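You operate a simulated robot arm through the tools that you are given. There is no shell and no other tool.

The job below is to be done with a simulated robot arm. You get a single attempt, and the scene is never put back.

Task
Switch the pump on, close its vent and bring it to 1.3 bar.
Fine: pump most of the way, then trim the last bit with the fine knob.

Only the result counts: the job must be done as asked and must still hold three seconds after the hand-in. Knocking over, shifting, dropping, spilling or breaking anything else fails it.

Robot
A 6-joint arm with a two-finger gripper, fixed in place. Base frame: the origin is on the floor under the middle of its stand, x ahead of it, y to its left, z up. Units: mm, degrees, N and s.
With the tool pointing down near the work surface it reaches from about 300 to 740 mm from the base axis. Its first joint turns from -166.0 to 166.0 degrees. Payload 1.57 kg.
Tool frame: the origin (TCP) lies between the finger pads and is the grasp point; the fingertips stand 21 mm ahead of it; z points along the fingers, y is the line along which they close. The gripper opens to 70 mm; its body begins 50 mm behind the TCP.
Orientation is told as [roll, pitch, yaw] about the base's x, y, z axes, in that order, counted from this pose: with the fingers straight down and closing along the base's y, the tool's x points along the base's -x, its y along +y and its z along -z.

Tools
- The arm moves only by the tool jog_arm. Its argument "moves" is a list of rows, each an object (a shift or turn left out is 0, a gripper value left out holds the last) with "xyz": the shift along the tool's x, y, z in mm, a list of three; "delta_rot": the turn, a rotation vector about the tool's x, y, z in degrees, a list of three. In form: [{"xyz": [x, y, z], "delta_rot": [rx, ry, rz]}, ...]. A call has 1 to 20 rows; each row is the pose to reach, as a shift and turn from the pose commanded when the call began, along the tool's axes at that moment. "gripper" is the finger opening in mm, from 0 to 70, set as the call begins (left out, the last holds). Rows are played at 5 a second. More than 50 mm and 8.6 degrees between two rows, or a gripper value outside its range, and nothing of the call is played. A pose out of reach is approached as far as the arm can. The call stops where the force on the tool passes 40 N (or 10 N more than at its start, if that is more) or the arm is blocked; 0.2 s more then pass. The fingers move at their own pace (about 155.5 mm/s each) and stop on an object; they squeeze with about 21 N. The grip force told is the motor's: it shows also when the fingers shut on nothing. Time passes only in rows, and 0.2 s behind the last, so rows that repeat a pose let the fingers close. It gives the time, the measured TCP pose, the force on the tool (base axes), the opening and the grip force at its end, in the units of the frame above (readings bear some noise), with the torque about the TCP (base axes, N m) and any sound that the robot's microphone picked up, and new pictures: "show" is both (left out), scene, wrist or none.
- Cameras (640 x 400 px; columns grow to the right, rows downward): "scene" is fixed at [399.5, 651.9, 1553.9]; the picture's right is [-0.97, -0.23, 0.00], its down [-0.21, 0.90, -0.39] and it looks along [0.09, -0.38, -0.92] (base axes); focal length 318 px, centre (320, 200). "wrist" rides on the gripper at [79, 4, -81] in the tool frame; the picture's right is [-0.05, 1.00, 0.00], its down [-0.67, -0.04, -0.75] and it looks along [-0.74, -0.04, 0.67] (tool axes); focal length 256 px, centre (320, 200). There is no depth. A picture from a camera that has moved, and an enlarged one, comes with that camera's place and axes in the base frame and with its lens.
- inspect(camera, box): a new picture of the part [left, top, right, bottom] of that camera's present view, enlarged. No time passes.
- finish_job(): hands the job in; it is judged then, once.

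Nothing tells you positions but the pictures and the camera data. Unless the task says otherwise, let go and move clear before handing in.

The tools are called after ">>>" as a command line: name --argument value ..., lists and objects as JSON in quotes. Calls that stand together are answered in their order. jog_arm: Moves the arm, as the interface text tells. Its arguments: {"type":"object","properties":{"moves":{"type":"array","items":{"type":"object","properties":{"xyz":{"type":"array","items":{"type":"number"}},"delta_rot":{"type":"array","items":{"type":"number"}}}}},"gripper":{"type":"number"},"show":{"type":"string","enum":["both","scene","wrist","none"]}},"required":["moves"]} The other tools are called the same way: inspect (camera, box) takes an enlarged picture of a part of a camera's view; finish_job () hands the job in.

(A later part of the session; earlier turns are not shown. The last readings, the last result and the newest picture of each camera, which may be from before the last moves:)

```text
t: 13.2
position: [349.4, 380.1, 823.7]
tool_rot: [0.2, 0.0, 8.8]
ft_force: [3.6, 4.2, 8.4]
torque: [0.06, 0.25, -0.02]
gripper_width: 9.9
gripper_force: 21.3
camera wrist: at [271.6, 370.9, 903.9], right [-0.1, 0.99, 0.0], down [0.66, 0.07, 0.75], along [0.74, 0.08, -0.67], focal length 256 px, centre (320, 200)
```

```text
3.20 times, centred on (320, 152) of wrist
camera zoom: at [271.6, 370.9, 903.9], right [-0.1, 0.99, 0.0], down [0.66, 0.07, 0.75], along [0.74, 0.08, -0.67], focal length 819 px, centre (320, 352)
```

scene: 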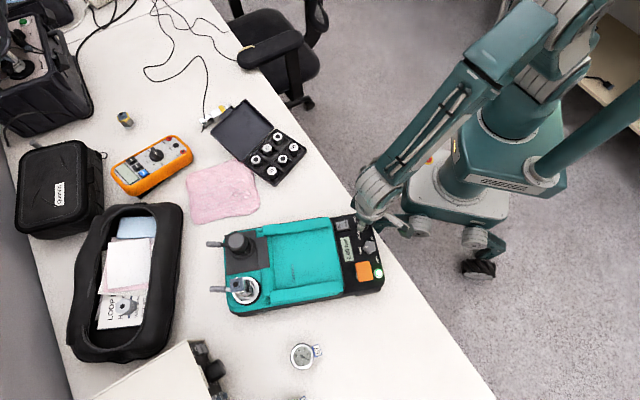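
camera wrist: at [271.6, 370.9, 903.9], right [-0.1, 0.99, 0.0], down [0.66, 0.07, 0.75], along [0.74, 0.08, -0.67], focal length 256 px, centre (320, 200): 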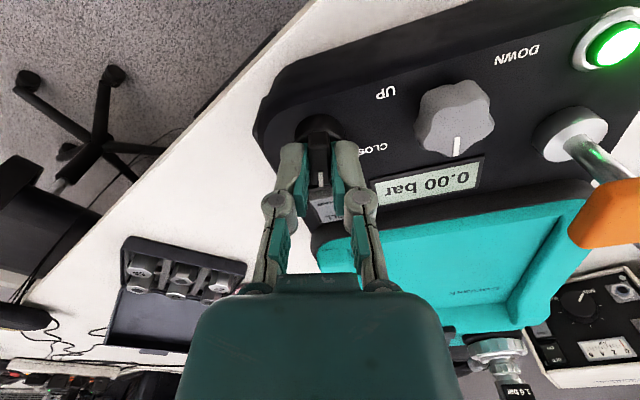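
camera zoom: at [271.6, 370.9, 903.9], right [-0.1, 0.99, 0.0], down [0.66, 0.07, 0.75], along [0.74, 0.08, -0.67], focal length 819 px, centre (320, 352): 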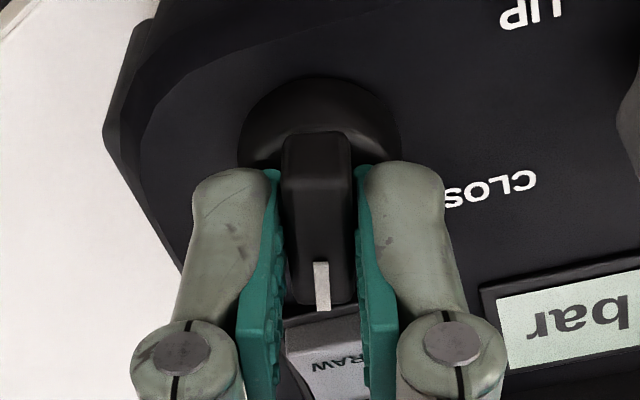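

The knob follows with low force. I'll continue the turn toward CLOSED.

>>> jog_arm --moves '[{"delta_rot": [0, 0, -7]}, {"delta_rot": [0, 0, -14]}, {"delta_rot": [0, 0, -21]}, {"delta_rot": [0, 0, -28]}, {"delta_rot": [0, 0, -35]}, {"delta_rot": [0, 0, -42]}, {"delta_rot": [0, 0, -49]}, {"delta_rot": [0, 0, -55]}]'

>>> inspect --camera "wrist" --box '[220, 90, 420, 215]'

>>> inspect --camera "scene" --box '[345, 200, 395, 240]'

```text
t: 15.0
position: [351.1, 379.3, 824.4]
tool_rot: [0.1, -0.2, 63.9]
ft_force: [1.4, 12.1, 11.0]
torque: [0.29, -0.05, 0.06]
gripper_width: 9.7
gripper_force: 20.7
camera wrist: at [311.7, 309.7, 903.8], right [-0.87, 0.49, 0.0], down [0.32, 0.58, 0.75], along [0.36, 0.65, -0.66], focal length 256 px, centre (320, 200)
```

scene: 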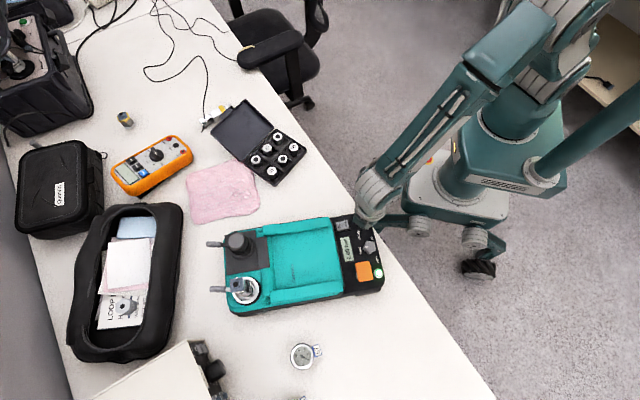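
wrist: 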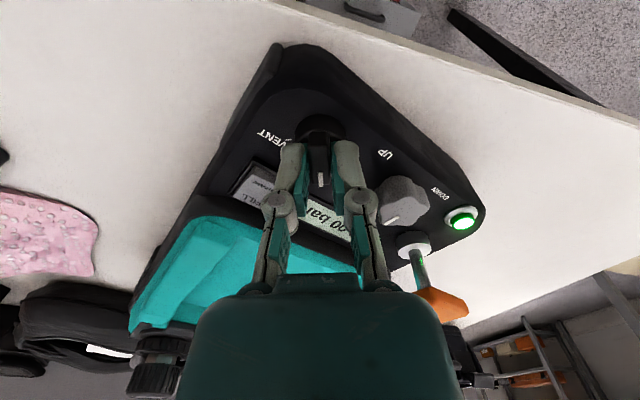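

```text
3.20 times, centred on (320, 152) of wrist
camera zoom: at [311.7, 309.7, 903.8], right [-0.87, 0.49, 0.0], down [0.32, 0.58, 0.75], along [0.36, 0.65, -0.66], focal length 819 px, centre (320, 352)
```

zoom: 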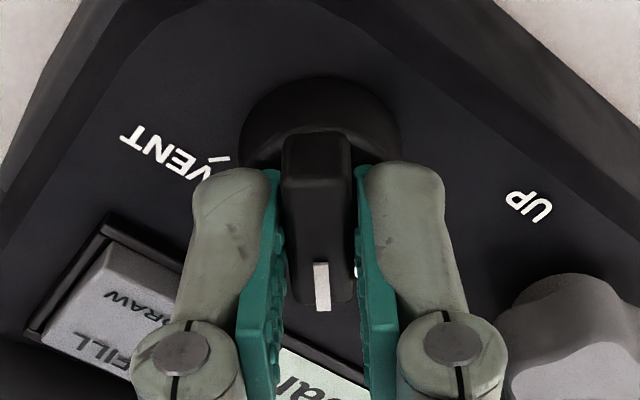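

```text
10.00 times, centred on (370, 220) of scene
camera zoom: at [399.5, 651.9, 1553.9], right [-0.97, -0.23, 0.0], down [-0.21, 0.9, -0.39], along [0.09, -0.38, -0.92], focal length 3179 px, centre (-180, 0)
```

zoom: 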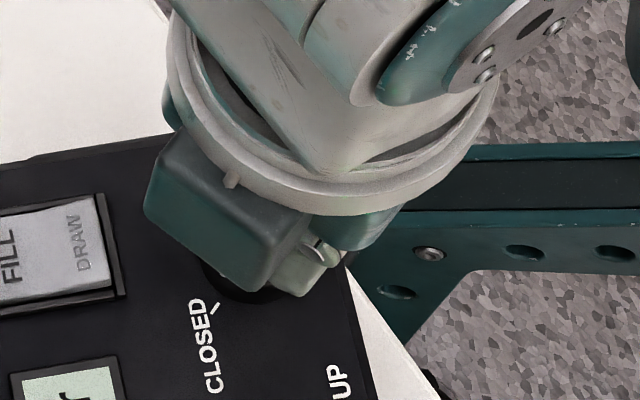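

I've turned it 85° with no hard stop felt yet. I'll turn a few more degrees until the stop or the mark.

>>> jog_arm --moves '[{"delta_rot": [0, 0, -2]}, {"delta_rot": [0, 0, -4]}, {"delta_rot": [0, 0, -6]}]' --show "wrist"

>>> inspect --camera "wrist" --box '[220, 90, 420, 215]'

```text
t: 15.8
position: [351.3, 378.8, 824.2]
tool_rot: [0.1, -0.2, 69.7]
ft_force: [1.5, 14.3, 12.2]
torque: [0.32, -0.04, -0.33]
gripper_width: 10.1
gripper_force: 21.8
camera wrist: at [318.9, 305.9, 903.7], right [-0.92, 0.4, 0.0], down [0.26, 0.61, 0.75], along [0.3, 0.69, -0.67], focal length 256 px, centre (320, 200)
```

wrist: 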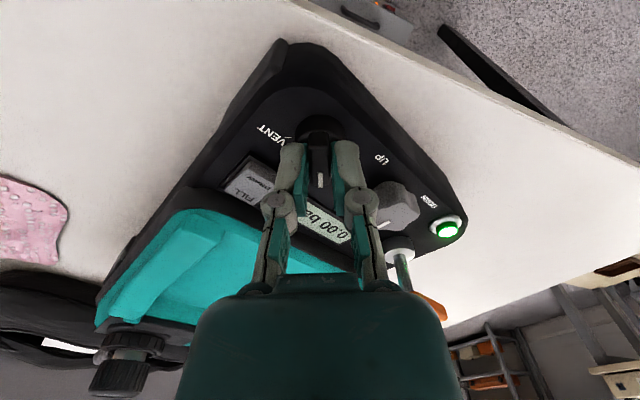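

```text
3.20 times, centred on (320, 152) of wrist
camera zoom: at [318.9, 305.9, 903.7], right [-0.92, 0.4, 0.0], down [0.26, 0.61, 0.75], along [0.3, 0.69, -0.67], focal length 819 px, centre (320, 352)
```

zoom: 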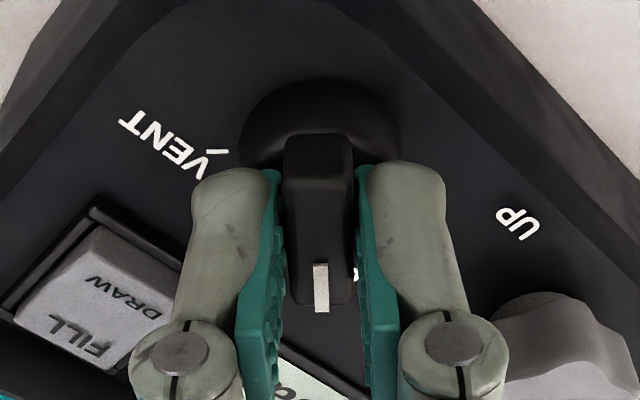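

The torque rose to -0.33 N·m, so the knob is at its end stop. I'll let go, lift and verify.

>>> jog_arm --moves '[{"xyz": [0, 0, 0]}, {"xyz": [0, 0, 0]}]' --gripper 28 --show "none"

>>> jog_arm --moves '[{"xyz": [0, 0, -15]}, {"xyz": [0, 0, -40]}, {"xyz": [0, 0, -75]}, {"xyz": [0, 0, -80]}]'

>>> inspect --camera "wrist" --box '[220, 60, 420, 185]'

>>> inspect --camera "scene" --box '[345, 200, 395, 240]'

```text
t: 16.4
position: [350.8, 378.4, 822.5]
tool_rot: [0.0, 0.1, 69.9]
ft_force: [-0.3, 0.0, 0.2]
torque: [0.0, 0.0, 0.02]
gripper_width: 27.7
gripper_force: 0.1
```

```text
t: 17.4
position: [351.5, 378.3, 903.4]
tool_rot: [0.0, -0.1, 69.8]
ft_force: [-0.7, -0.3, -0.1]
torque: [0.0, -0.05, -0.01]
gripper_width: 27.7
gripper_force: 0.1
camera wrist: at [319.3, 305.3, 983.8], right [-0.92, 0.4, 0.0], down [0.26, 0.61, 0.75], along [0.29, 0.69, -0.67], focal length 256 px, centre (320, 200)
```

scene: 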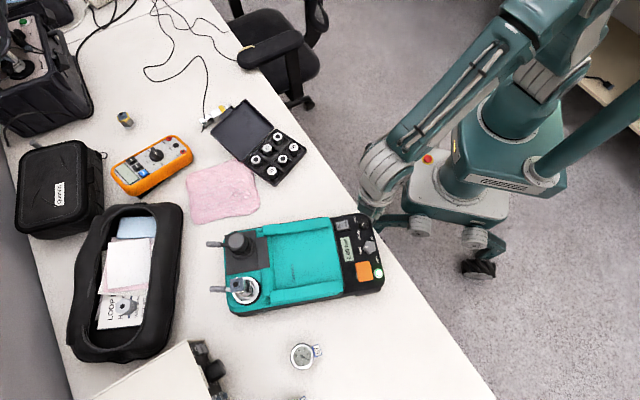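
wrist: 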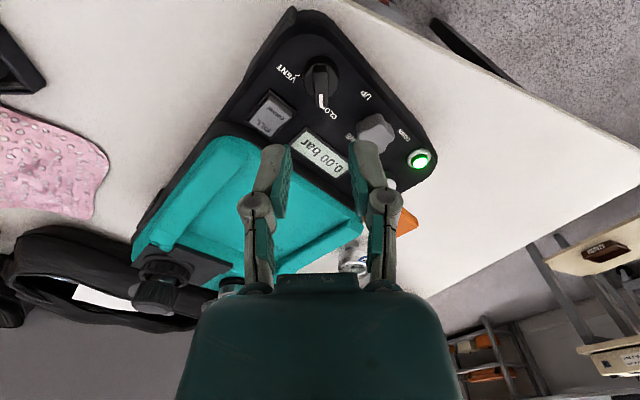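

```text
3.20 times, centred on (320, 122) of wrist
camera zoom: at [319.3, 305.3, 983.8], right [-0.92, 0.4, 0.0], down [0.26, 0.61, 0.75], along [0.29, 0.69, -0.67], focal length 819 px, centre (320, 448)
```

zoom: 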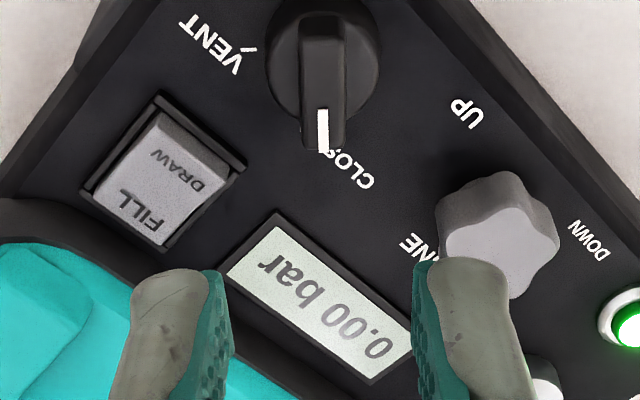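

```text
10.00 times, centred on (370, 220) of scene
camera zoom: at [399.5, 651.9, 1553.9], right [-0.97, -0.23, 0.0], down [-0.21, 0.9, -0.39], along [0.09, -0.38, -0.92], focal length 3179 px, centre (-180, 0)
```

zoom: 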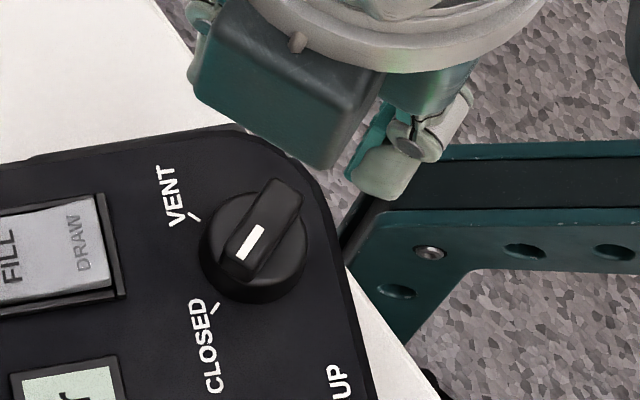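

The vent pointer is on CLOSED. Next I'll close the fingers and move above the orange plunger handle at about (329.5, 503.5).

>>> jog_arm --moves '[{"xyz": [-18.3, 10.6, 0], "delta_rot": [0, 0, 7.1]}, {"xyz": [-36.6, 21.3, 0], "delta_rot": [0, 0, 14.2]}, {"xyz": [-54.9, 31.9, 0], "delta_rot": [0, 0, 21.4]}, {"xyz": [-73.2, 42.5, 0], "delta_rot": [0, 0, 28.5]}, {"xyz": [-91.6, 53.2, 0], "delta_rot": [0, 0, 35.7]}, {"xyz": [-109.9, 63.8, 0], "delta_rot": [0, 0, 42.8]}, {"xyz": [-109.9, 63.8, 10], "delta_rot": [0, 0, 42.8]}]' --gripper 0

>>> inspect --camera "scene" --box '[330, 205, 410, 300]'

>>> inspect --camera "wrist" --box '[140, 60, 420, 235]'

```text
t: 19.0
position: [328.6, 504.2, 892.1]
tool_rot: [0.1, 0.0, 26.9]
ft_force: [0.3, -0.8, -0.5]
torque: [0.01, 0.0, 0.02]
gripper_width: 0.2
gripper_force: 20.8
camera wrist: at [255.9, 471.7, 973.2], right [-0.4, 0.91, 0.0], down [0.61, 0.27, 0.75], along [0.68, 0.3, -0.67], focal length 256 px, centre (320, 200)
```

scene: 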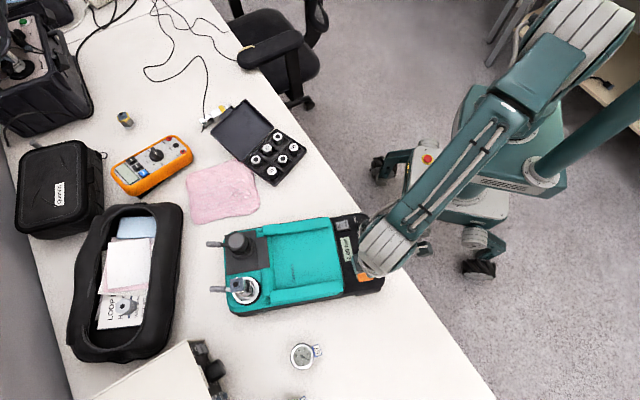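
wrist: 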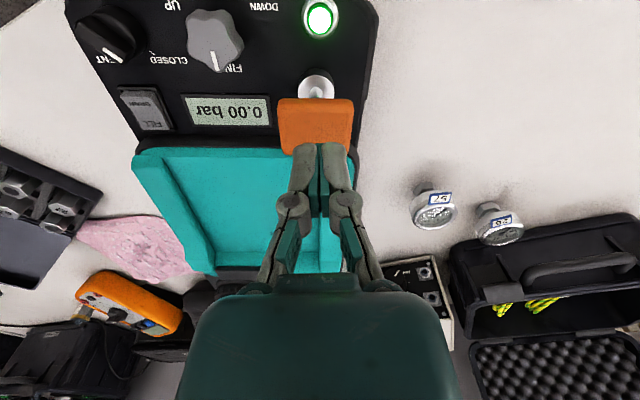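

```text
4.21 times, centred on (370, 252) of scene
camera zoom: at [399.5, 651.9, 1553.9], right [-0.97, -0.23, 0.0], down [-0.21, 0.9, -0.39], along [0.09, -0.38, -0.92], focal length 1339 px, centre (110, -21)
```

zoom: 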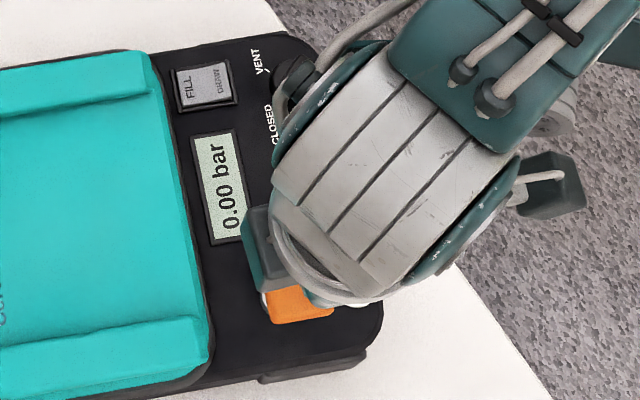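

```text
2.29 times, centred on (280, 148) of wrist
camera zoom: at [255.9, 471.7, 973.2], right [-0.4, 0.91, 0.0], down [0.61, 0.27, 0.75], along [0.68, 0.3, -0.67], focal length 585 px, centre (411, 320)
```

zoom: 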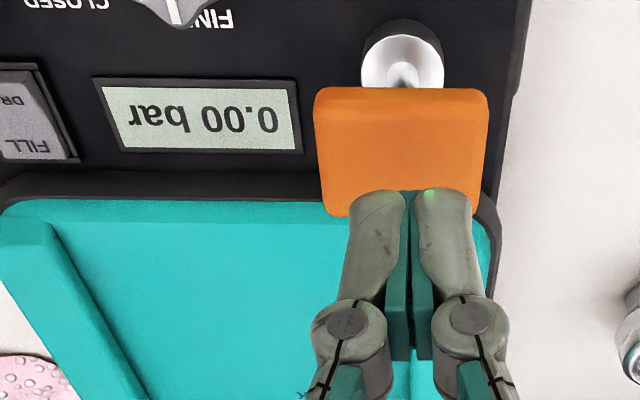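

The handle top is centred near (332, 503.5). I'll lower onto it, press slowly for the first part of a stroke, and read the force and the display.

>>> jog_arm --moves '[{"xyz": [-2, -1.5, 12]}, {"xyz": [-2, -1.5, 20]}, {"xyz": [-2, -1.5, 24]}, {"xyz": [-2, -1.5, 28]}, {"xyz": [-2, -1.5, 32]}]' --show "wrist"

>>> inspect --camera "scene" --box '[330, 205, 410, 300]'

```text
t: 20.2
position: [331.1, 504.4, 861.1]
tool_rot: [0.0, -0.1, 27.0]
ft_force: [-0.5, -1.4, 2.4]
torque: [-0.03, 0.0, -0.01]
gripper_width: 6.0
gripper_force: 21.3
camera wrist: at [258.6, 471.2, 941.6], right [-0.41, 0.91, 0.0], down [0.61, 0.27, 0.75], along [0.68, 0.3, -0.67], focal length 256 px, centre (320, 200)
```

wrist: 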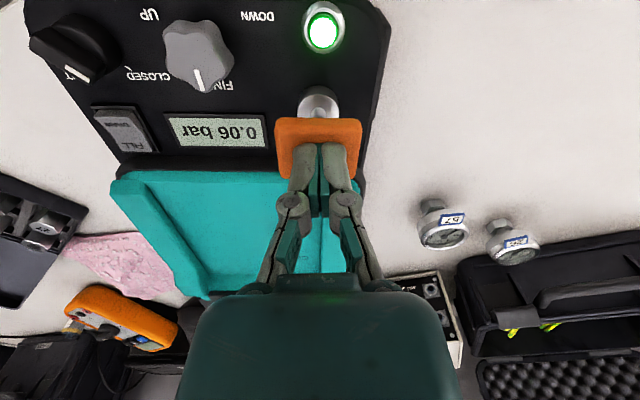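

```text
4.21 times, centred on (370, 252) of scene
camera zoom: at [399.5, 651.9, 1553.9], right [-0.97, -0.23, 0.0], down [-0.21, 0.9, -0.39], along [0.09, -0.38, -0.92], focal length 1339 px, centre (110, -21)
```

zoom: 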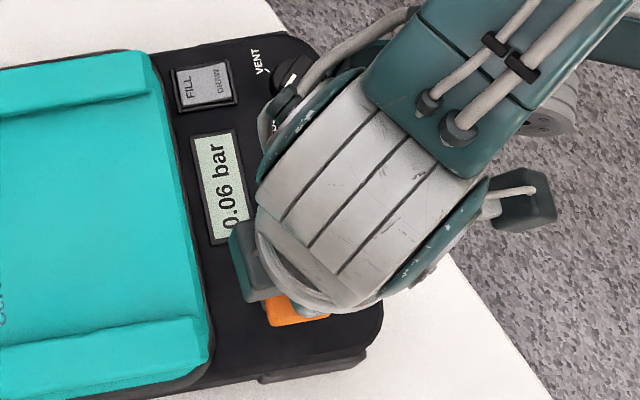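

The reading rose to 0.06 bar with light force, so the plunger pumps and FILL is right. I'll continue the stroke down.

>>> jog_arm --moves '[{"xyz": [0, 0, 4]}, {"xyz": [0, 0, 8]}, {"xyz": [0, 0, 12]}, {"xyz": [0, 0, 16]}]' --show "wrist"

>>> inspect --camera "wrist" --box '[140, 60, 420, 235]'

```text
t: 21.2
position: [332.1, 503.7, 845.8]
tool_rot: [0.0, -0.1, 27.0]
ft_force: [-1.6, 0.2, 4.0]
torque: [0.0, 0.04, -0.01]
gripper_width: 5.8
gripper_force: 20.8
camera wrist: at [258.6, 471.2, 926.1], right [-0.41, 0.91, 0.0], down [0.61, 0.27, 0.75], along [0.68, 0.3, -0.67], focal length 256 px, centre (320, 200)
```

wrist: 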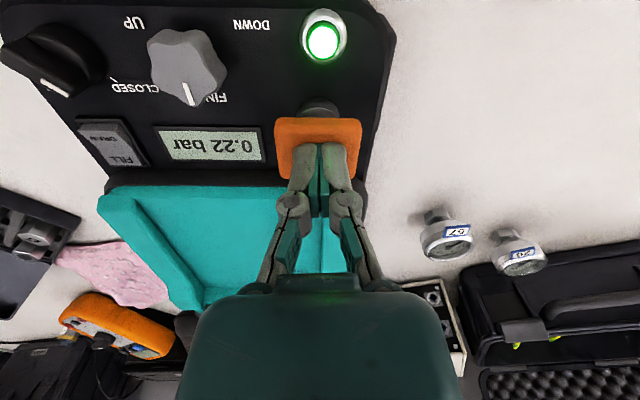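

```text
2.29 times, centred on (280, 148) of wrist
camera zoom: at [258.6, 471.2, 926.1], right [-0.41, 0.91, 0.0], down [0.61, 0.27, 0.75], along [0.68, 0.3, -0.67], focal length 585 px, centre (411, 320)
```

zoom: 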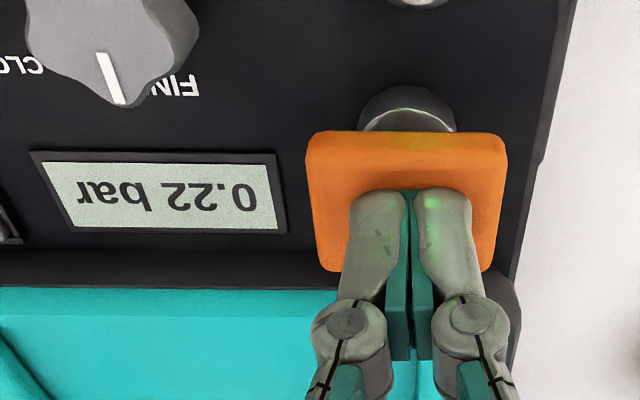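

It reads 0.22 bar, roughly 0.01 bar per mm. I'll continue toward the bottom of the stroke.

>>> jog_arm --moves '[{"xyz": [0, 0, 4]}, {"xyz": [0, 0, 8]}, {"xyz": [0, 0, 11]}, {"xyz": [0, 0, 14]}]' --show "wrist"

>>> inspect --camera "wrist" --box '[140, 60, 420, 235]'

```text
t: 22.2
position: [331.6, 503.6, 833.7]
tool_rot: [0.3, -0.3, 26.8]
ft_force: [0.5, -1.7, 22.1]
torque: [-0.09, 0.0, 0.04]
gripper_width: 6.3
gripper_force: 20.7
heard: click
camera wrist: at [258.4, 470.9, 913.8], right [-0.41, 0.91, 0.0], down [0.61, 0.27, 0.75], along [0.68, 0.31, -0.66], focal length 256 px, centre (320, 200)
```

wrist: 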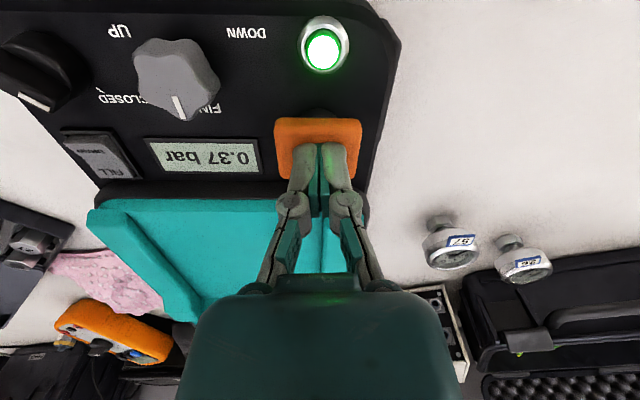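

```text
2.29 times, centred on (280, 148) of wrist
camera zoom: at [258.4, 470.9, 913.8], right [-0.41, 0.91, 0.0], down [0.61, 0.27, 0.75], along [0.68, 0.31, -0.66], focal length 585 px, centre (411, 320)
```

zoom: 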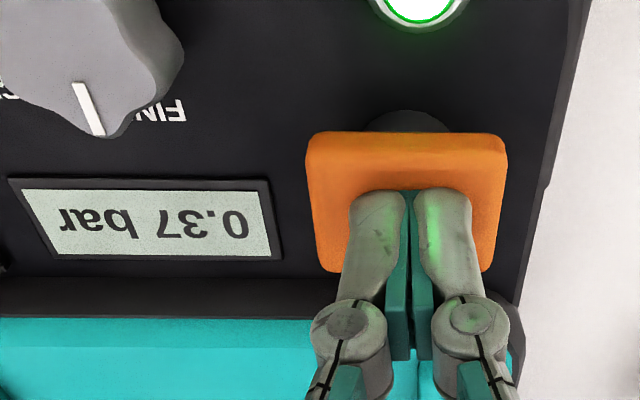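

The stroke bottomed out with a click at 0.37 bar. I'll raise to let the plunger return and check that the pressure holds.

>>> jog_arm --moves '[{"xyz": [0, 0, -8]}, {"xyz": [0, 0, -20]}, {"xyz": [0, 0, -32]}, {"xyz": [0, 0, -41]}, {"xyz": [0, 0, -41]}]' --show "wrist"

>>> inspect --camera "wrist" --box '[140, 60, 420, 235]'

```text
t: 23.4
position: [332.2, 503.1, 872.9]
tool_rot: [0.1, 0.0, 27.1]
ft_force: [0.0, 0.8, -0.2]
torque: [-0.03, -0.01, -0.02]
gripper_width: 0.1
gripper_force: 21.5
camera wrist: at [258.4, 470.6, 952.8], right [-0.41, 0.91, 0.0], down [0.61, 0.27, 0.75], along [0.68, 0.3, -0.67], focal length 256 px, centre (320, 200)
```

wrist: 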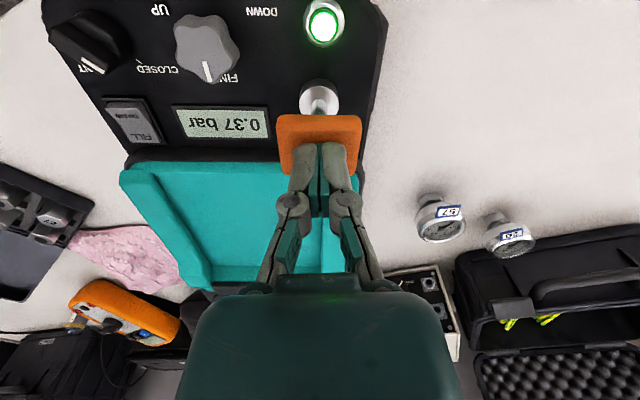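

```text
2.29 times, centred on (280, 148) of wrist
camera zoom: at [258.4, 470.6, 952.8], right [-0.41, 0.91, 0.0], down [0.61, 0.27, 0.75], along [0.68, 0.3, -0.67], focal length 585 px, centre (411, 320)
```

zoom: 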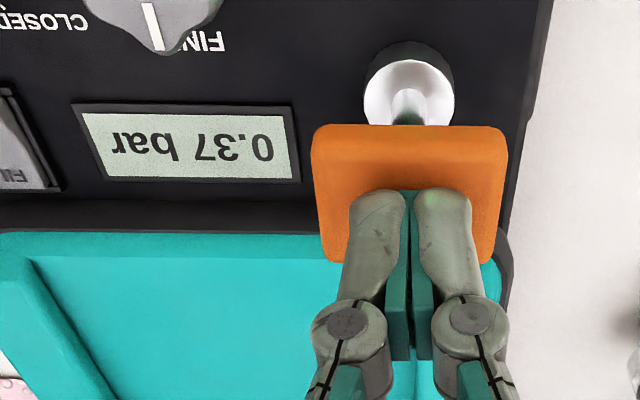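

The plunger returned and the pressure holds at 0.37 bar. I'll do a second full stroke.

>>> jog_arm --moves '[{"xyz": [0, 0, 8]}, {"xyz": [0, 0, 16]}, {"xyz": [0, 0, 24]}, {"xyz": [0, 0, 32]}, {"xyz": [0, 0, 37]}, {"xyz": [0, 0, 40]}, {"xyz": [0, 0, 40]}, {"xyz": [0, 0, 28]}, {"xyz": [0, 0, 14]}, {"xyz": [0, 0, 0]}, {"xyz": [0, 0, 0]}]' --show "wrist"

>>> inspect --camera "wrist" --box '[140, 60, 420, 235]'

```text
t: 25.8
position: [330.8, 504.3, 873.0]
tool_rot: [0.1, 0.1, 27.1]
ft_force: [0.9, 0.0, 0.4]
torque: [0.02, 0.0, 0.0]
gripper_width: 0.0
gripper_force: 21.3
heard: click
camera wrist: at [258.3, 471.5, 952.9], right [-0.41, 0.91, 0.0], down [0.61, 0.27, 0.75], along [0.68, 0.3, -0.67], focal length 256 px, centre (320, 200)
```

wrist: 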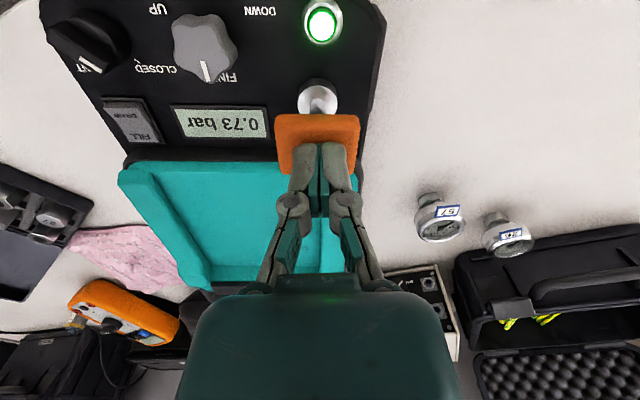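

```text
2.29 times, centred on (280, 148) of wrist
camera zoom: at [258.3, 471.5, 952.9], right [-0.41, 0.91, 0.0], down [0.61, 0.27, 0.75], along [0.68, 0.3, -0.67], focal length 585 px, centre (411, 320)
```

zoom: 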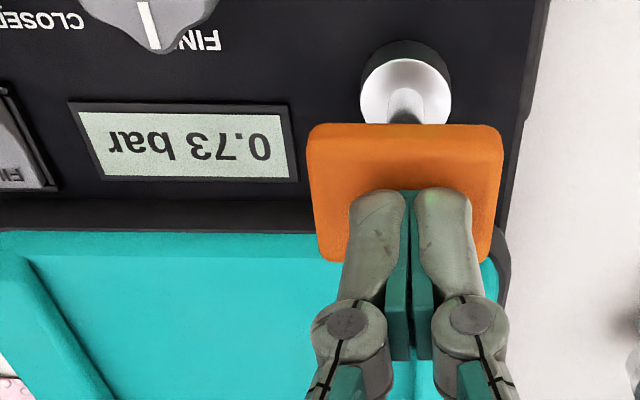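

It reads 0.73 bar. A third full stroke should give about 1.09 bar.

>>> jog_arm --moves '[{"xyz": [0, 0, 8]}, {"xyz": [0, 0, 16]}, {"xyz": [0, 0, 24]}, {"xyz": [0, 0, 32]}, {"xyz": [0, 0, 37]}, {"xyz": [0, 0, 40]}, {"xyz": [0, 0, 40]}, {"xyz": [0, 0, 28]}, {"xyz": [0, 0, 14]}, {"xyz": [0, 0, 0]}, {"xyz": [0, 0, 0]}]' --show "wrist"

>>> inspect --camera "wrist" --box '[140, 60, 420, 235]'

```text
t: 28.2
position: [332.5, 503.4, 871.7]
tool_rot: [0.0, 0.0, 27.0]
ft_force: [0.2, 0.9, 0.3]
torque: [-0.03, 0.02, -0.02]
gripper_width: 0.0
gripper_force: 20.8
heard: click
camera wrist: at [258.5, 470.8, 952.5], right [-0.41, 0.91, 0.0], down [0.61, 0.27, 0.75], along [0.68, 0.3, -0.67], focal length 256 px, centre (320, 200)
```

wrist: 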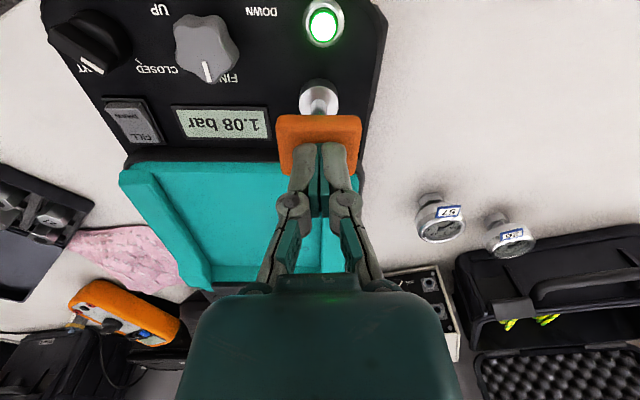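

```text
2.29 times, centred on (280, 148) of wrist
camera zoom: at [258.5, 470.8, 952.5], right [-0.41, 0.91, 0.0], down [0.61, 0.27, 0.75], along [0.68, 0.3, -0.67], focal length 585 px, centre (411, 320)
```

zoom: 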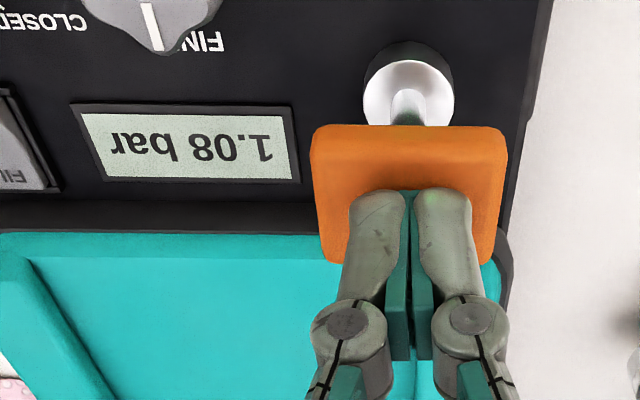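

It reads 1.08 bar. Now a partial stroke of about half depth, aiming near 1.25 bar, and I'll read it while holding.

>>> jog_arm --moves '[{"xyz": [0, 0, 7]}, {"xyz": [0, 0, 12]}, {"xyz": [0, 0, 16]}, {"xyz": [0, 0, 19]}, {"xyz": [0, 0, 21]}, {"xyz": [0, 0, 21]}]' --show "wrist"

>>> inspect --camera "wrist" --box '[140, 60, 420, 235]'

```text
t: 29.6
position: [330.6, 503.3, 851.6]
tool_rot: [0.1, -0.1, 27.0]
ft_force: [-0.3, -2.9, 7.1]
torque: [-0.07, 0.04, 0.0]
gripper_width: 6.0
gripper_force: 21.4
camera wrist: at [258.5, 471.0, 932.0], right [-0.41, 0.91, 0.0], down [0.61, 0.27, 0.75], along [0.68, 0.3, -0.67], focal length 256 px, centre (320, 200)
```

wrist: 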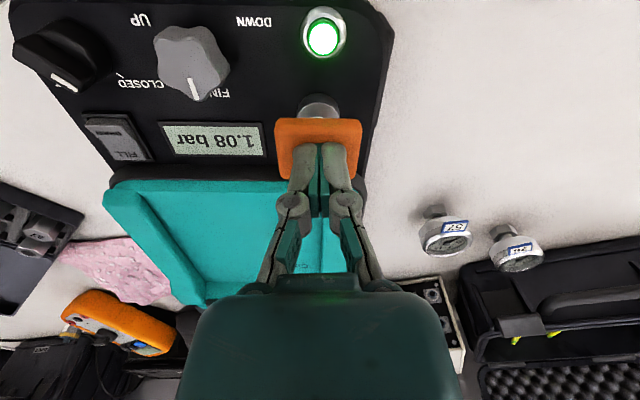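

```text
2.29 times, centred on (280, 148) of wrist
camera zoom: at [258.5, 471.0, 932.0], right [-0.41, 0.91, 0.0], down [0.61, 0.27, 0.75], along [0.68, 0.3, -0.67], focal length 585 px, centre (411, 320)
```

zoom: 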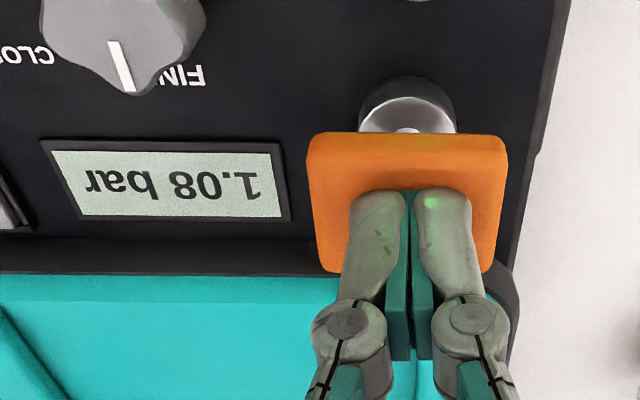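

It still reads 1.08 bar, since the chamber must compress past the stored pressure before the valve opens. I'll go down in small steps and check the display each time.

>>> jog_arm --moves '[{"xyz": [0, 0, 2]}, {"xyz": [0, 0, 4]}, {"xyz": [0, 0, 4]}]' --show "none"

>>> inspect --camera "wrist" --box '[140, 60, 420, 235]'

```text
t: 30.4
position: [330.5, 503.7, 848.9]
tool_rot: [0.1, -0.1, 27.0]
ft_force: [-1.4, -1.0, 8.0]
torque: [0.01, 0.03, 0.0]
gripper_width: 6.0
gripper_force: 20.8
```

```text
2.29 times, centred on (280, 148) of wrist
camera zoom: at [258.5, 471.1, 928.0], right [-0.41, 0.91, 0.0], down [0.61, 0.27, 0.75], along [0.68, 0.3, -0.67], focal length 585 px, centre (411, 320)
```

zoom: 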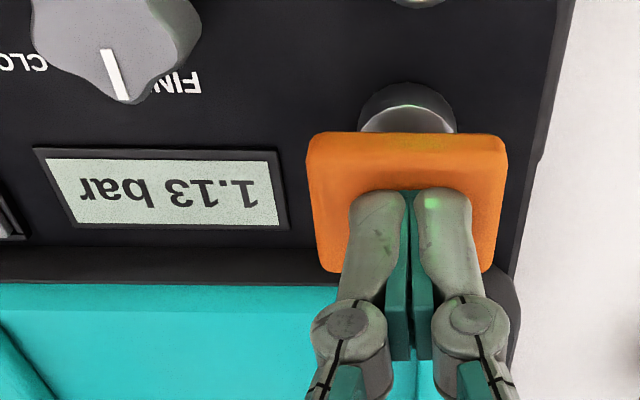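

It is rising now at 1.13 bar. I'll go another 3 mm.

>>> jog_arm --moves '[{"xyz": [0, 0, 1.5]}, {"xyz": [0, 0, 3]}, {"xyz": [0, 0, 3]}]' --show "none"

>>> inspect --camera "wrist" --box '[140, 60, 420, 235]'

```text
t: 31.2
position: [330.9, 502.1, 845.1]
tool_rot: [0.1, -0.1, 27.0]
ft_force: [-0.5, 0.6, 9.5]
torque: [0.03, 0.05, -0.01]
gripper_width: 6.0
gripper_force: 21.2
```

```text
2.29 times, centred on (280, 148) of wrist
camera zoom: at [258.5, 471.1, 924.7], right [-0.41, 0.91, 0.0], down [0.61, 0.27, 0.75], along [0.68, 0.3, -0.67], focal length 585 px, centre (411, 320)
```

zoom: 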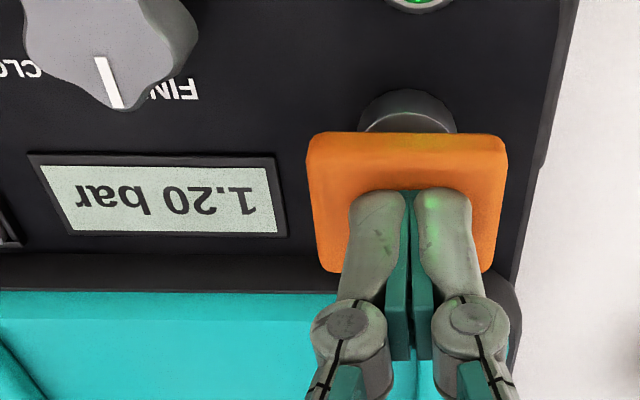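

It reads 1.20 bar. About 2.5 mm more should bring it near 1.26 bar.

>>> jog_arm --moves '[{"xyz": [0, 0, 1.2]}, {"xyz": [0, 0, 2.5]}, {"xyz": [0, 0, 2.5]}]' --show "none"

>>> inspect --camera "wrist" --box '[140, 60, 420, 235]'

```text
t: 32.0
position: [330.4, 503.9, 842.1]
tool_rot: [0.1, -0.2, 27.1]
ft_force: [-0.5, 0.7, 9.3]
torque: [0.04, 0.01, -0.02]
gripper_width: 5.7
gripper_force: 20.9
heard: click
```

```text
2.29 times, centred on (280, 148) of wrist
camera zoom: at [258.5, 471.1, 922.3], right [-0.41, 0.91, 0.0], down [0.61, 0.27, 0.75], along [0.68, 0.3, -0.67], focal length 585 px, centre (411, 320)
```

zoom: 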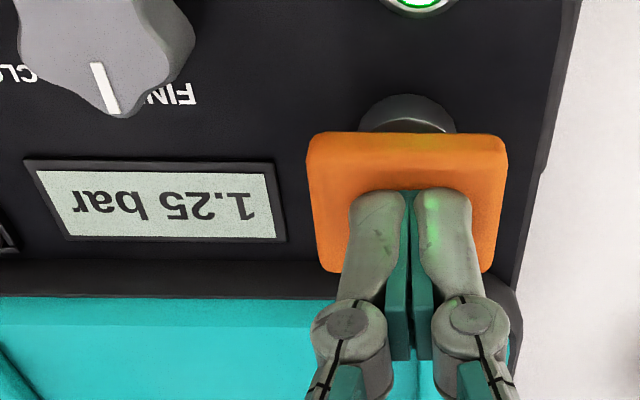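

It reads 1.25 bar, with a click. I'll lift off the plunger and check that the pressure holds before using the FINE knob.

>>> jog_arm --moves '[{"xyz": [0, 0, -8]}, {"xyz": [0, 0, -18]}, {"xyz": [0, 0, -30]}, {"xyz": [0, 0, -45]}, {"xyz": [0, 0, -55]}]' --show "wrist"

>>> inspect --camera "wrist" --box '[100, 0, 380, 175]'

```text
t: 33.2
position: [331.8, 502.9, 895.9]
tool_rot: [0.0, 0.0, 27.0]
ft_force: [0.3, -0.7, 0.2]
torque: [0.01, -0.01, 0.02]
gripper_width: 0.0
gripper_force: 21.2
camera wrist: at [258.3, 470.3, 977.1], right [-0.41, 0.91, 0.0], down [0.61, 0.27, 0.75], along [0.68, 0.3, -0.67], focal length 256 px, centre (320, 200)
```

wrist: 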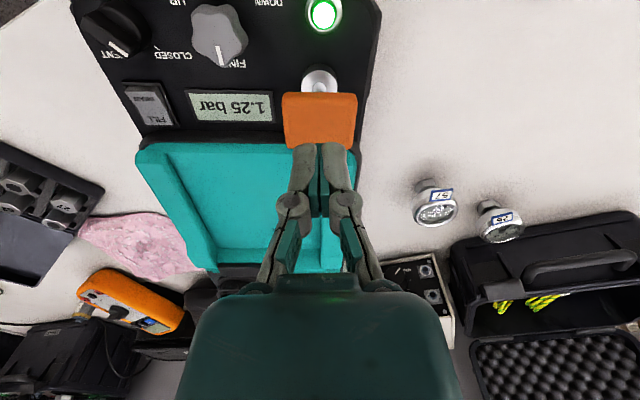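

```text
2.29 times, centred on (240, 88) of wrist
camera zoom: at [258.3, 470.3, 977.1], right [-0.41, 0.91, 0.0], down [0.61, 0.27, 0.75], along [0.68, 0.3, -0.67], focal length 585 px, centre (503, 457)
```

zoom: 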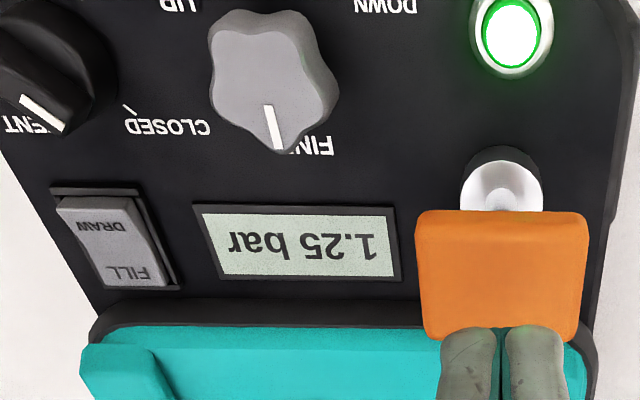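

The pressure holds at 1.25 bar. Now I'll look at the FINE knob to plan the grip.

>>> inspect --camera "wrist" --box '[170, 0, 270, 75]'

>>> inspect --camera "scene" --box '[345, 225, 405, 270]'

```text
5.33 times, centred on (220, 38) of wrist
camera zoom: at [258.3, 470.3, 977.1], right [-0.41, 0.91, 0.0], down [0.61, 0.27, 0.75], along [0.68, 0.3, -0.67], focal length 1365 px, centre (853, 1067)
```

zoom: 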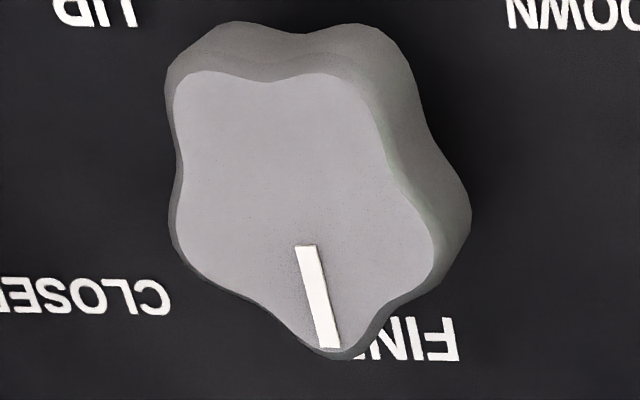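

```text
8.89 times, centred on (375, 248) of scene
camera zoom: at [399.5, 651.9, 1553.9], right [-0.97, -0.23, 0.0], down [-0.21, 0.9, -0.39], along [0.09, -0.38, -0.92], focal length 2826 px, centre (-169, -222)
```

zoom: 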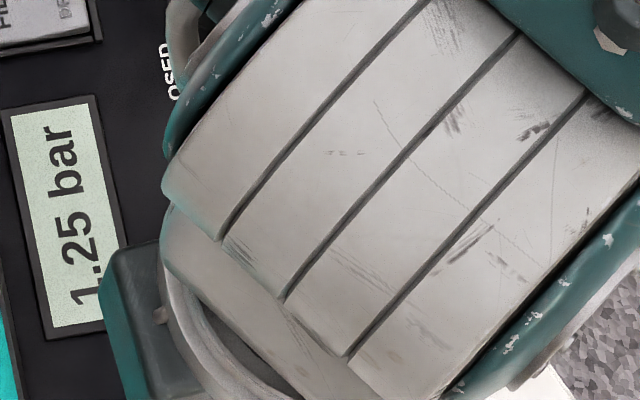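

The FINE knob is five-lobed, with its axis near (325.5, 434.6) and its top near z 806. I'll set the tool at yaw about 81°, so the fingers take a lobe and the opposite valley and stay clear of the handle while turning clockwise toward UP.

>>> jog_arm --moves '[{"xyz": [5.2, -8.3, 0], "delta_rot": [0, 0, -7.7]}, {"xyz": [10.5, -16.6, 0], "delta_rot": [0, 0, -15.4]}, {"xyz": [15.7, -24.9, 0], "delta_rot": [0, 0, -23.1]}, {"xyz": [20.9, -33.1, 0], "delta_rot": [0, 0, -30.9]}, {"xyz": [26.1, -41.4, 0], "delta_rot": [0, 0, -38.6]}, {"xyz": [31.4, -49.7, 0], "delta_rot": [0, 0, -46.3]}, {"xyz": [36.6, -58, 0], "delta_rot": [0, 0, -54]}, {"xyz": [36.6, -58, 15], "delta_rot": [0, 0, -54]}]' --gripper 50

>>> inspect --camera "wrist" --box '[220, 60, 420, 185]'

>>> inspect --camera "scene" --box '[330, 205, 410, 300]'

```text
t: 35.0
position: [325.2, 435.2, 882.8]
tool_rot: [0.0, -0.1, 81.1]
ft_force: [-0.1, 0.0, 0.1]
torque: [-0.01, 0.01, -0.01]
gripper_width: 50.0
gripper_force: 0.0
camera wrist: at [308.3, 357.3, 962.1], right [-0.98, 0.21, 0.0], down [0.14, 0.65, 0.75], along [0.16, 0.73, -0.67], focal length 256 px, centre (320, 200)
```

scene: 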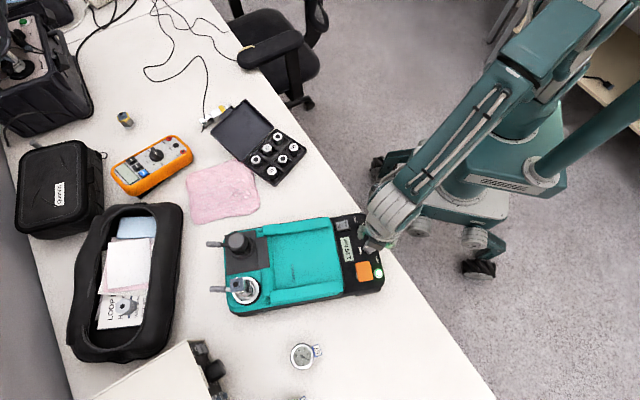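
wrist: 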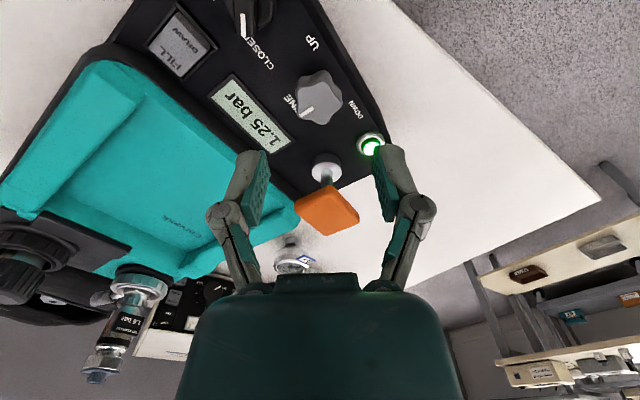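

```text
3.20 times, centred on (320, 122) of wrist
camera zoom: at [308.3, 357.3, 962.1], right [-0.98, 0.21, 0.0], down [0.14, 0.65, 0.75], along [0.16, 0.73, -0.67], focal length 819 px, centre (320, 448)
```

zoom: 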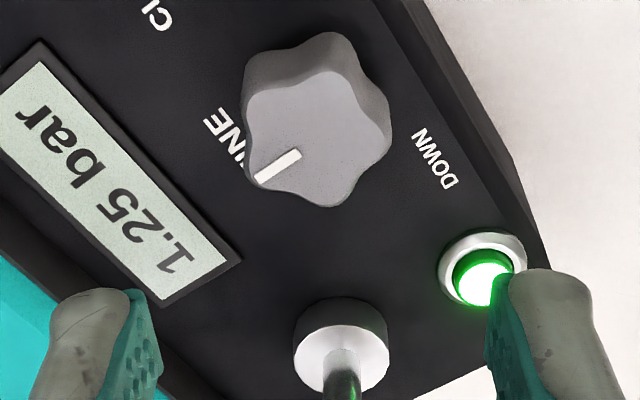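

```text
4.21 times, centred on (370, 252) of scene
camera zoom: at [399.5, 651.9, 1553.9], right [-0.97, -0.23, 0.0], down [-0.21, 0.9, -0.39], along [0.09, -0.38, -0.92], focal length 1339 px, centre (110, -21)
```

zoom: 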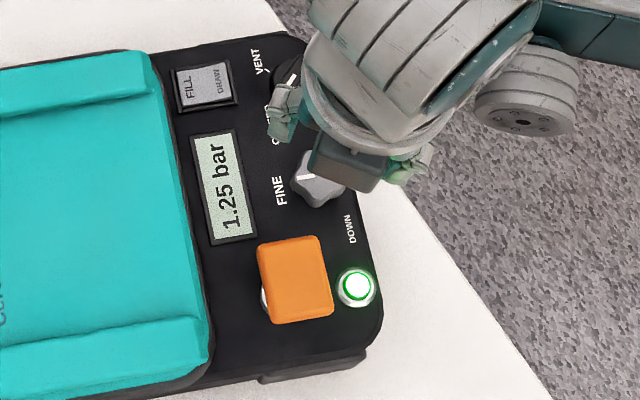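

The lobe and valley line up with the finger axis, and the scene camera can see the display. I'll lower around the FINE knob.

>>> jog_arm --moves '[{"xyz": [-0.8, -1.2, 20]}, {"xyz": [-0.8, -1.2, 40]}, {"xyz": [-0.8, -1.2, 56]}, {"xyz": [-0.8, -1.2, 64]}, {"xyz": [-0.8, -1.2, 67]}]' --show "wrist"

>>> inspect --camera "wrist" --box '[220, 90, 420, 215]'

>>> inspect --camera "scene" --box '[330, 205, 410, 300]'

```text
t: 36.2
position: [327.2, 435.7, 815.2]
tool_rot: [0.0, -0.1, 81.0]
ft_force: [0.4, 0.1, 0.1]
torque: [0.04, 0.02, -0.01]
gripper_width: 49.9
gripper_force: 0.0
camera wrist: at [309.6, 357.9, 895.3], right [-0.98, 0.21, 0.0], down [0.14, 0.65, 0.75], along [0.16, 0.73, -0.67], focal length 256 px, centre (320, 200)
```

wrist: 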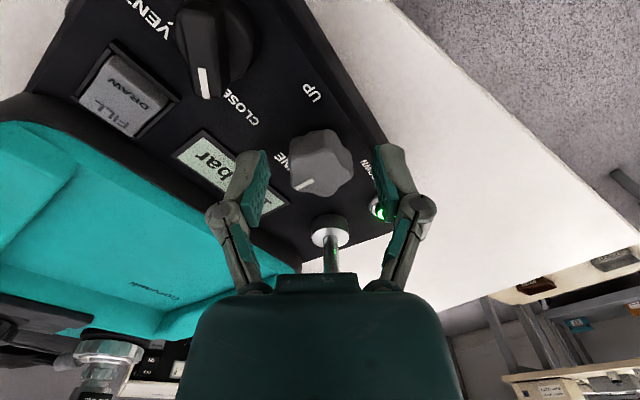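

```text
3.20 times, centred on (320, 152) of wrist
camera zoom: at [309.6, 357.9, 895.3], right [-0.98, 0.21, 0.0], down [0.14, 0.65, 0.75], along [0.16, 0.73, -0.67], focal length 819 px, centre (320, 352)
```

zoom: 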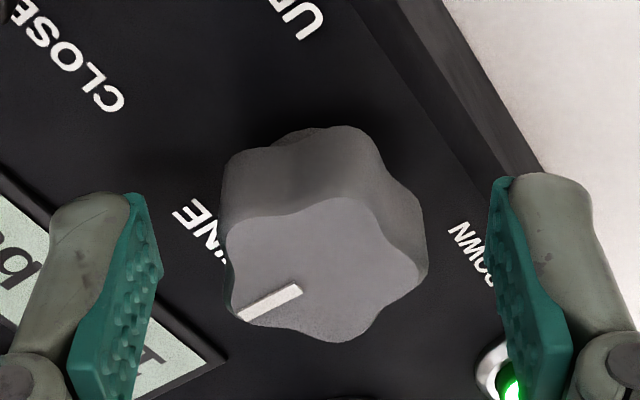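

```text
4.21 times, centred on (370, 252) of scene
camera zoom: at [399.5, 651.9, 1553.9], right [-0.97, -0.23, 0.0], down [-0.21, 0.9, -0.39], along [0.09, -0.38, -0.92], focal length 1339 px, centre (110, -21)
```

zoom: 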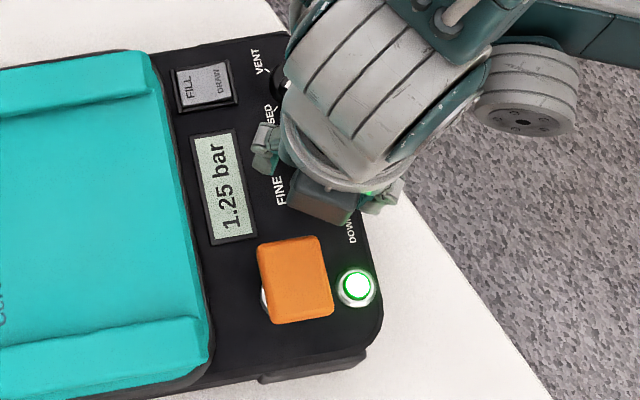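

The knob is centred between the pads. I'll close on it and check the display.

>>> jog_arm --moves '[{"xyz": [0, 0, 0]}, {"xyz": [0, 0, 0]}, {"xyz": [0, 0, 0]}]' --gripper 0 --show "none"

>>> inspect --camera "wrist" --box '[220, 90, 420, 215]'

>>> inspect --camera "scene" --box '[330, 205, 410, 300]'

```text
t: 37.0
position: [326.6, 436.4, 815.2]
tool_rot: [-0.1, -0.2, 81.1]
ft_force: [3.7, -1.6, 10.2]
torque: [-0.07, -0.02, 0.02]
gripper_width: 30.4
gripper_force: 20.5
```

```text
3.20 times, centred on (320, 152) of wrist
camera zoom: at [309.9, 357.9, 896.0], right [-0.98, 0.21, 0.0], down [0.14, 0.65, 0.75], along [0.16, 0.73, -0.66], focal length 819 px, centre (320, 352)
```

zoom: 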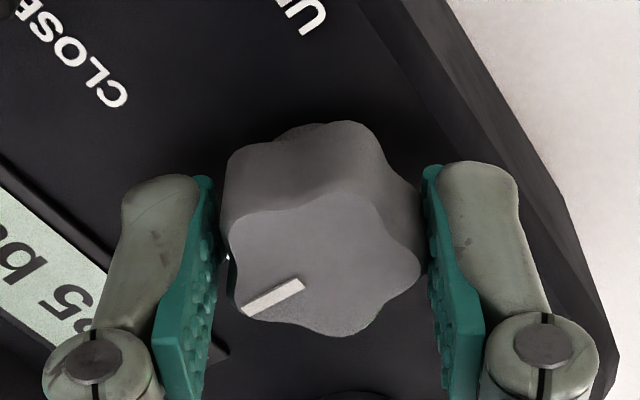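

```text
4.21 times, centred on (370, 252) of scene
camera zoom: at [399.5, 651.9, 1553.9], right [-0.97, -0.23, 0.0], down [-0.21, 0.9, -0.39], along [0.09, -0.38, -0.92], focal length 1339 px, centre (110, -21)
```

zoom: 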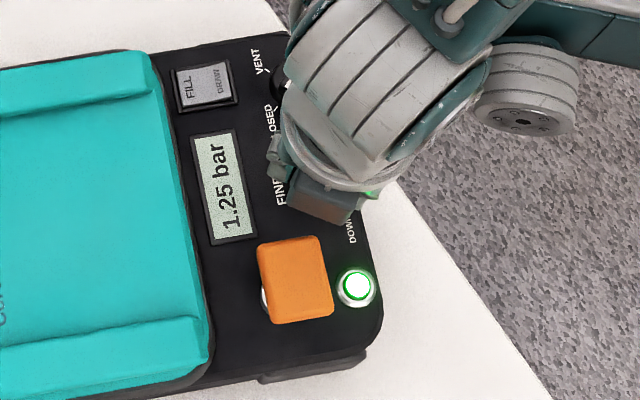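

I've gripped the knob at 30.4 mm. I'll turn 12° clockwise (seen from above) toward UP and read the display.

>>> jog_arm --moves '[{"delta_rot": [0, 0, 4]}, {"delta_rot": [0, 0, 8]}, {"delta_rot": [0, 0, 12]}]' --show "none"

>>> inspect --camera "wrist" --box '[220, 90, 420, 215]'

>>> inspect --camera "scene" --box '[330, 205, 410, 300]'

```text
t: 37.8
position: [327.9, 436.1, 815.4]
tool_rot: [0.0, -0.2, 68.9]
ft_force: [8.2, -1.5, 15.1]
torque: [-0.21, -0.13, -0.04]
gripper_width: 30.6
gripper_force: 21.2
```

```text
3.20 times, centred on (320, 152) of wrist
camera zoom: at [294.1, 363.0, 896.0], right [-0.91, 0.41, 0.0], down [0.27, 0.61, 0.75], along [0.31, 0.68, -0.66], focal length 819 px, centre (320, 352)
```

zoom: 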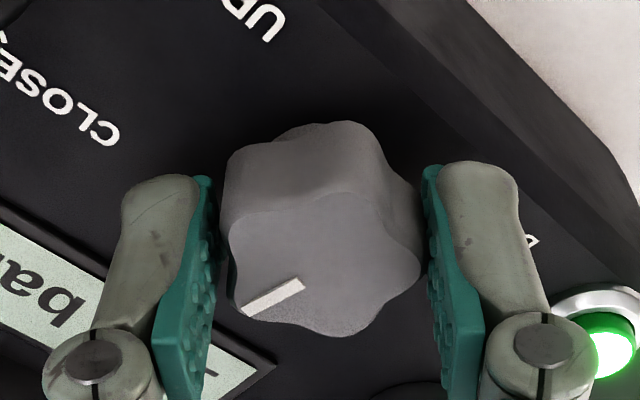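

```text
4.21 times, centred on (370, 252) of scene
camera zoom: at [399.5, 651.9, 1553.9], right [-0.97, -0.23, 0.0], down [-0.21, 0.9, -0.39], along [0.09, -0.38, -0.92], focal length 1339 px, centre (110, -21)
```

zoom: 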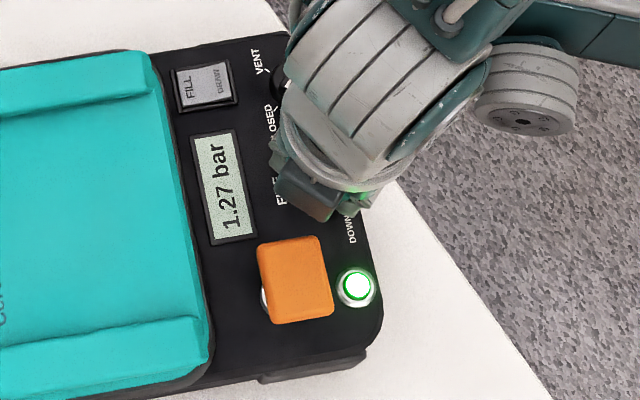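

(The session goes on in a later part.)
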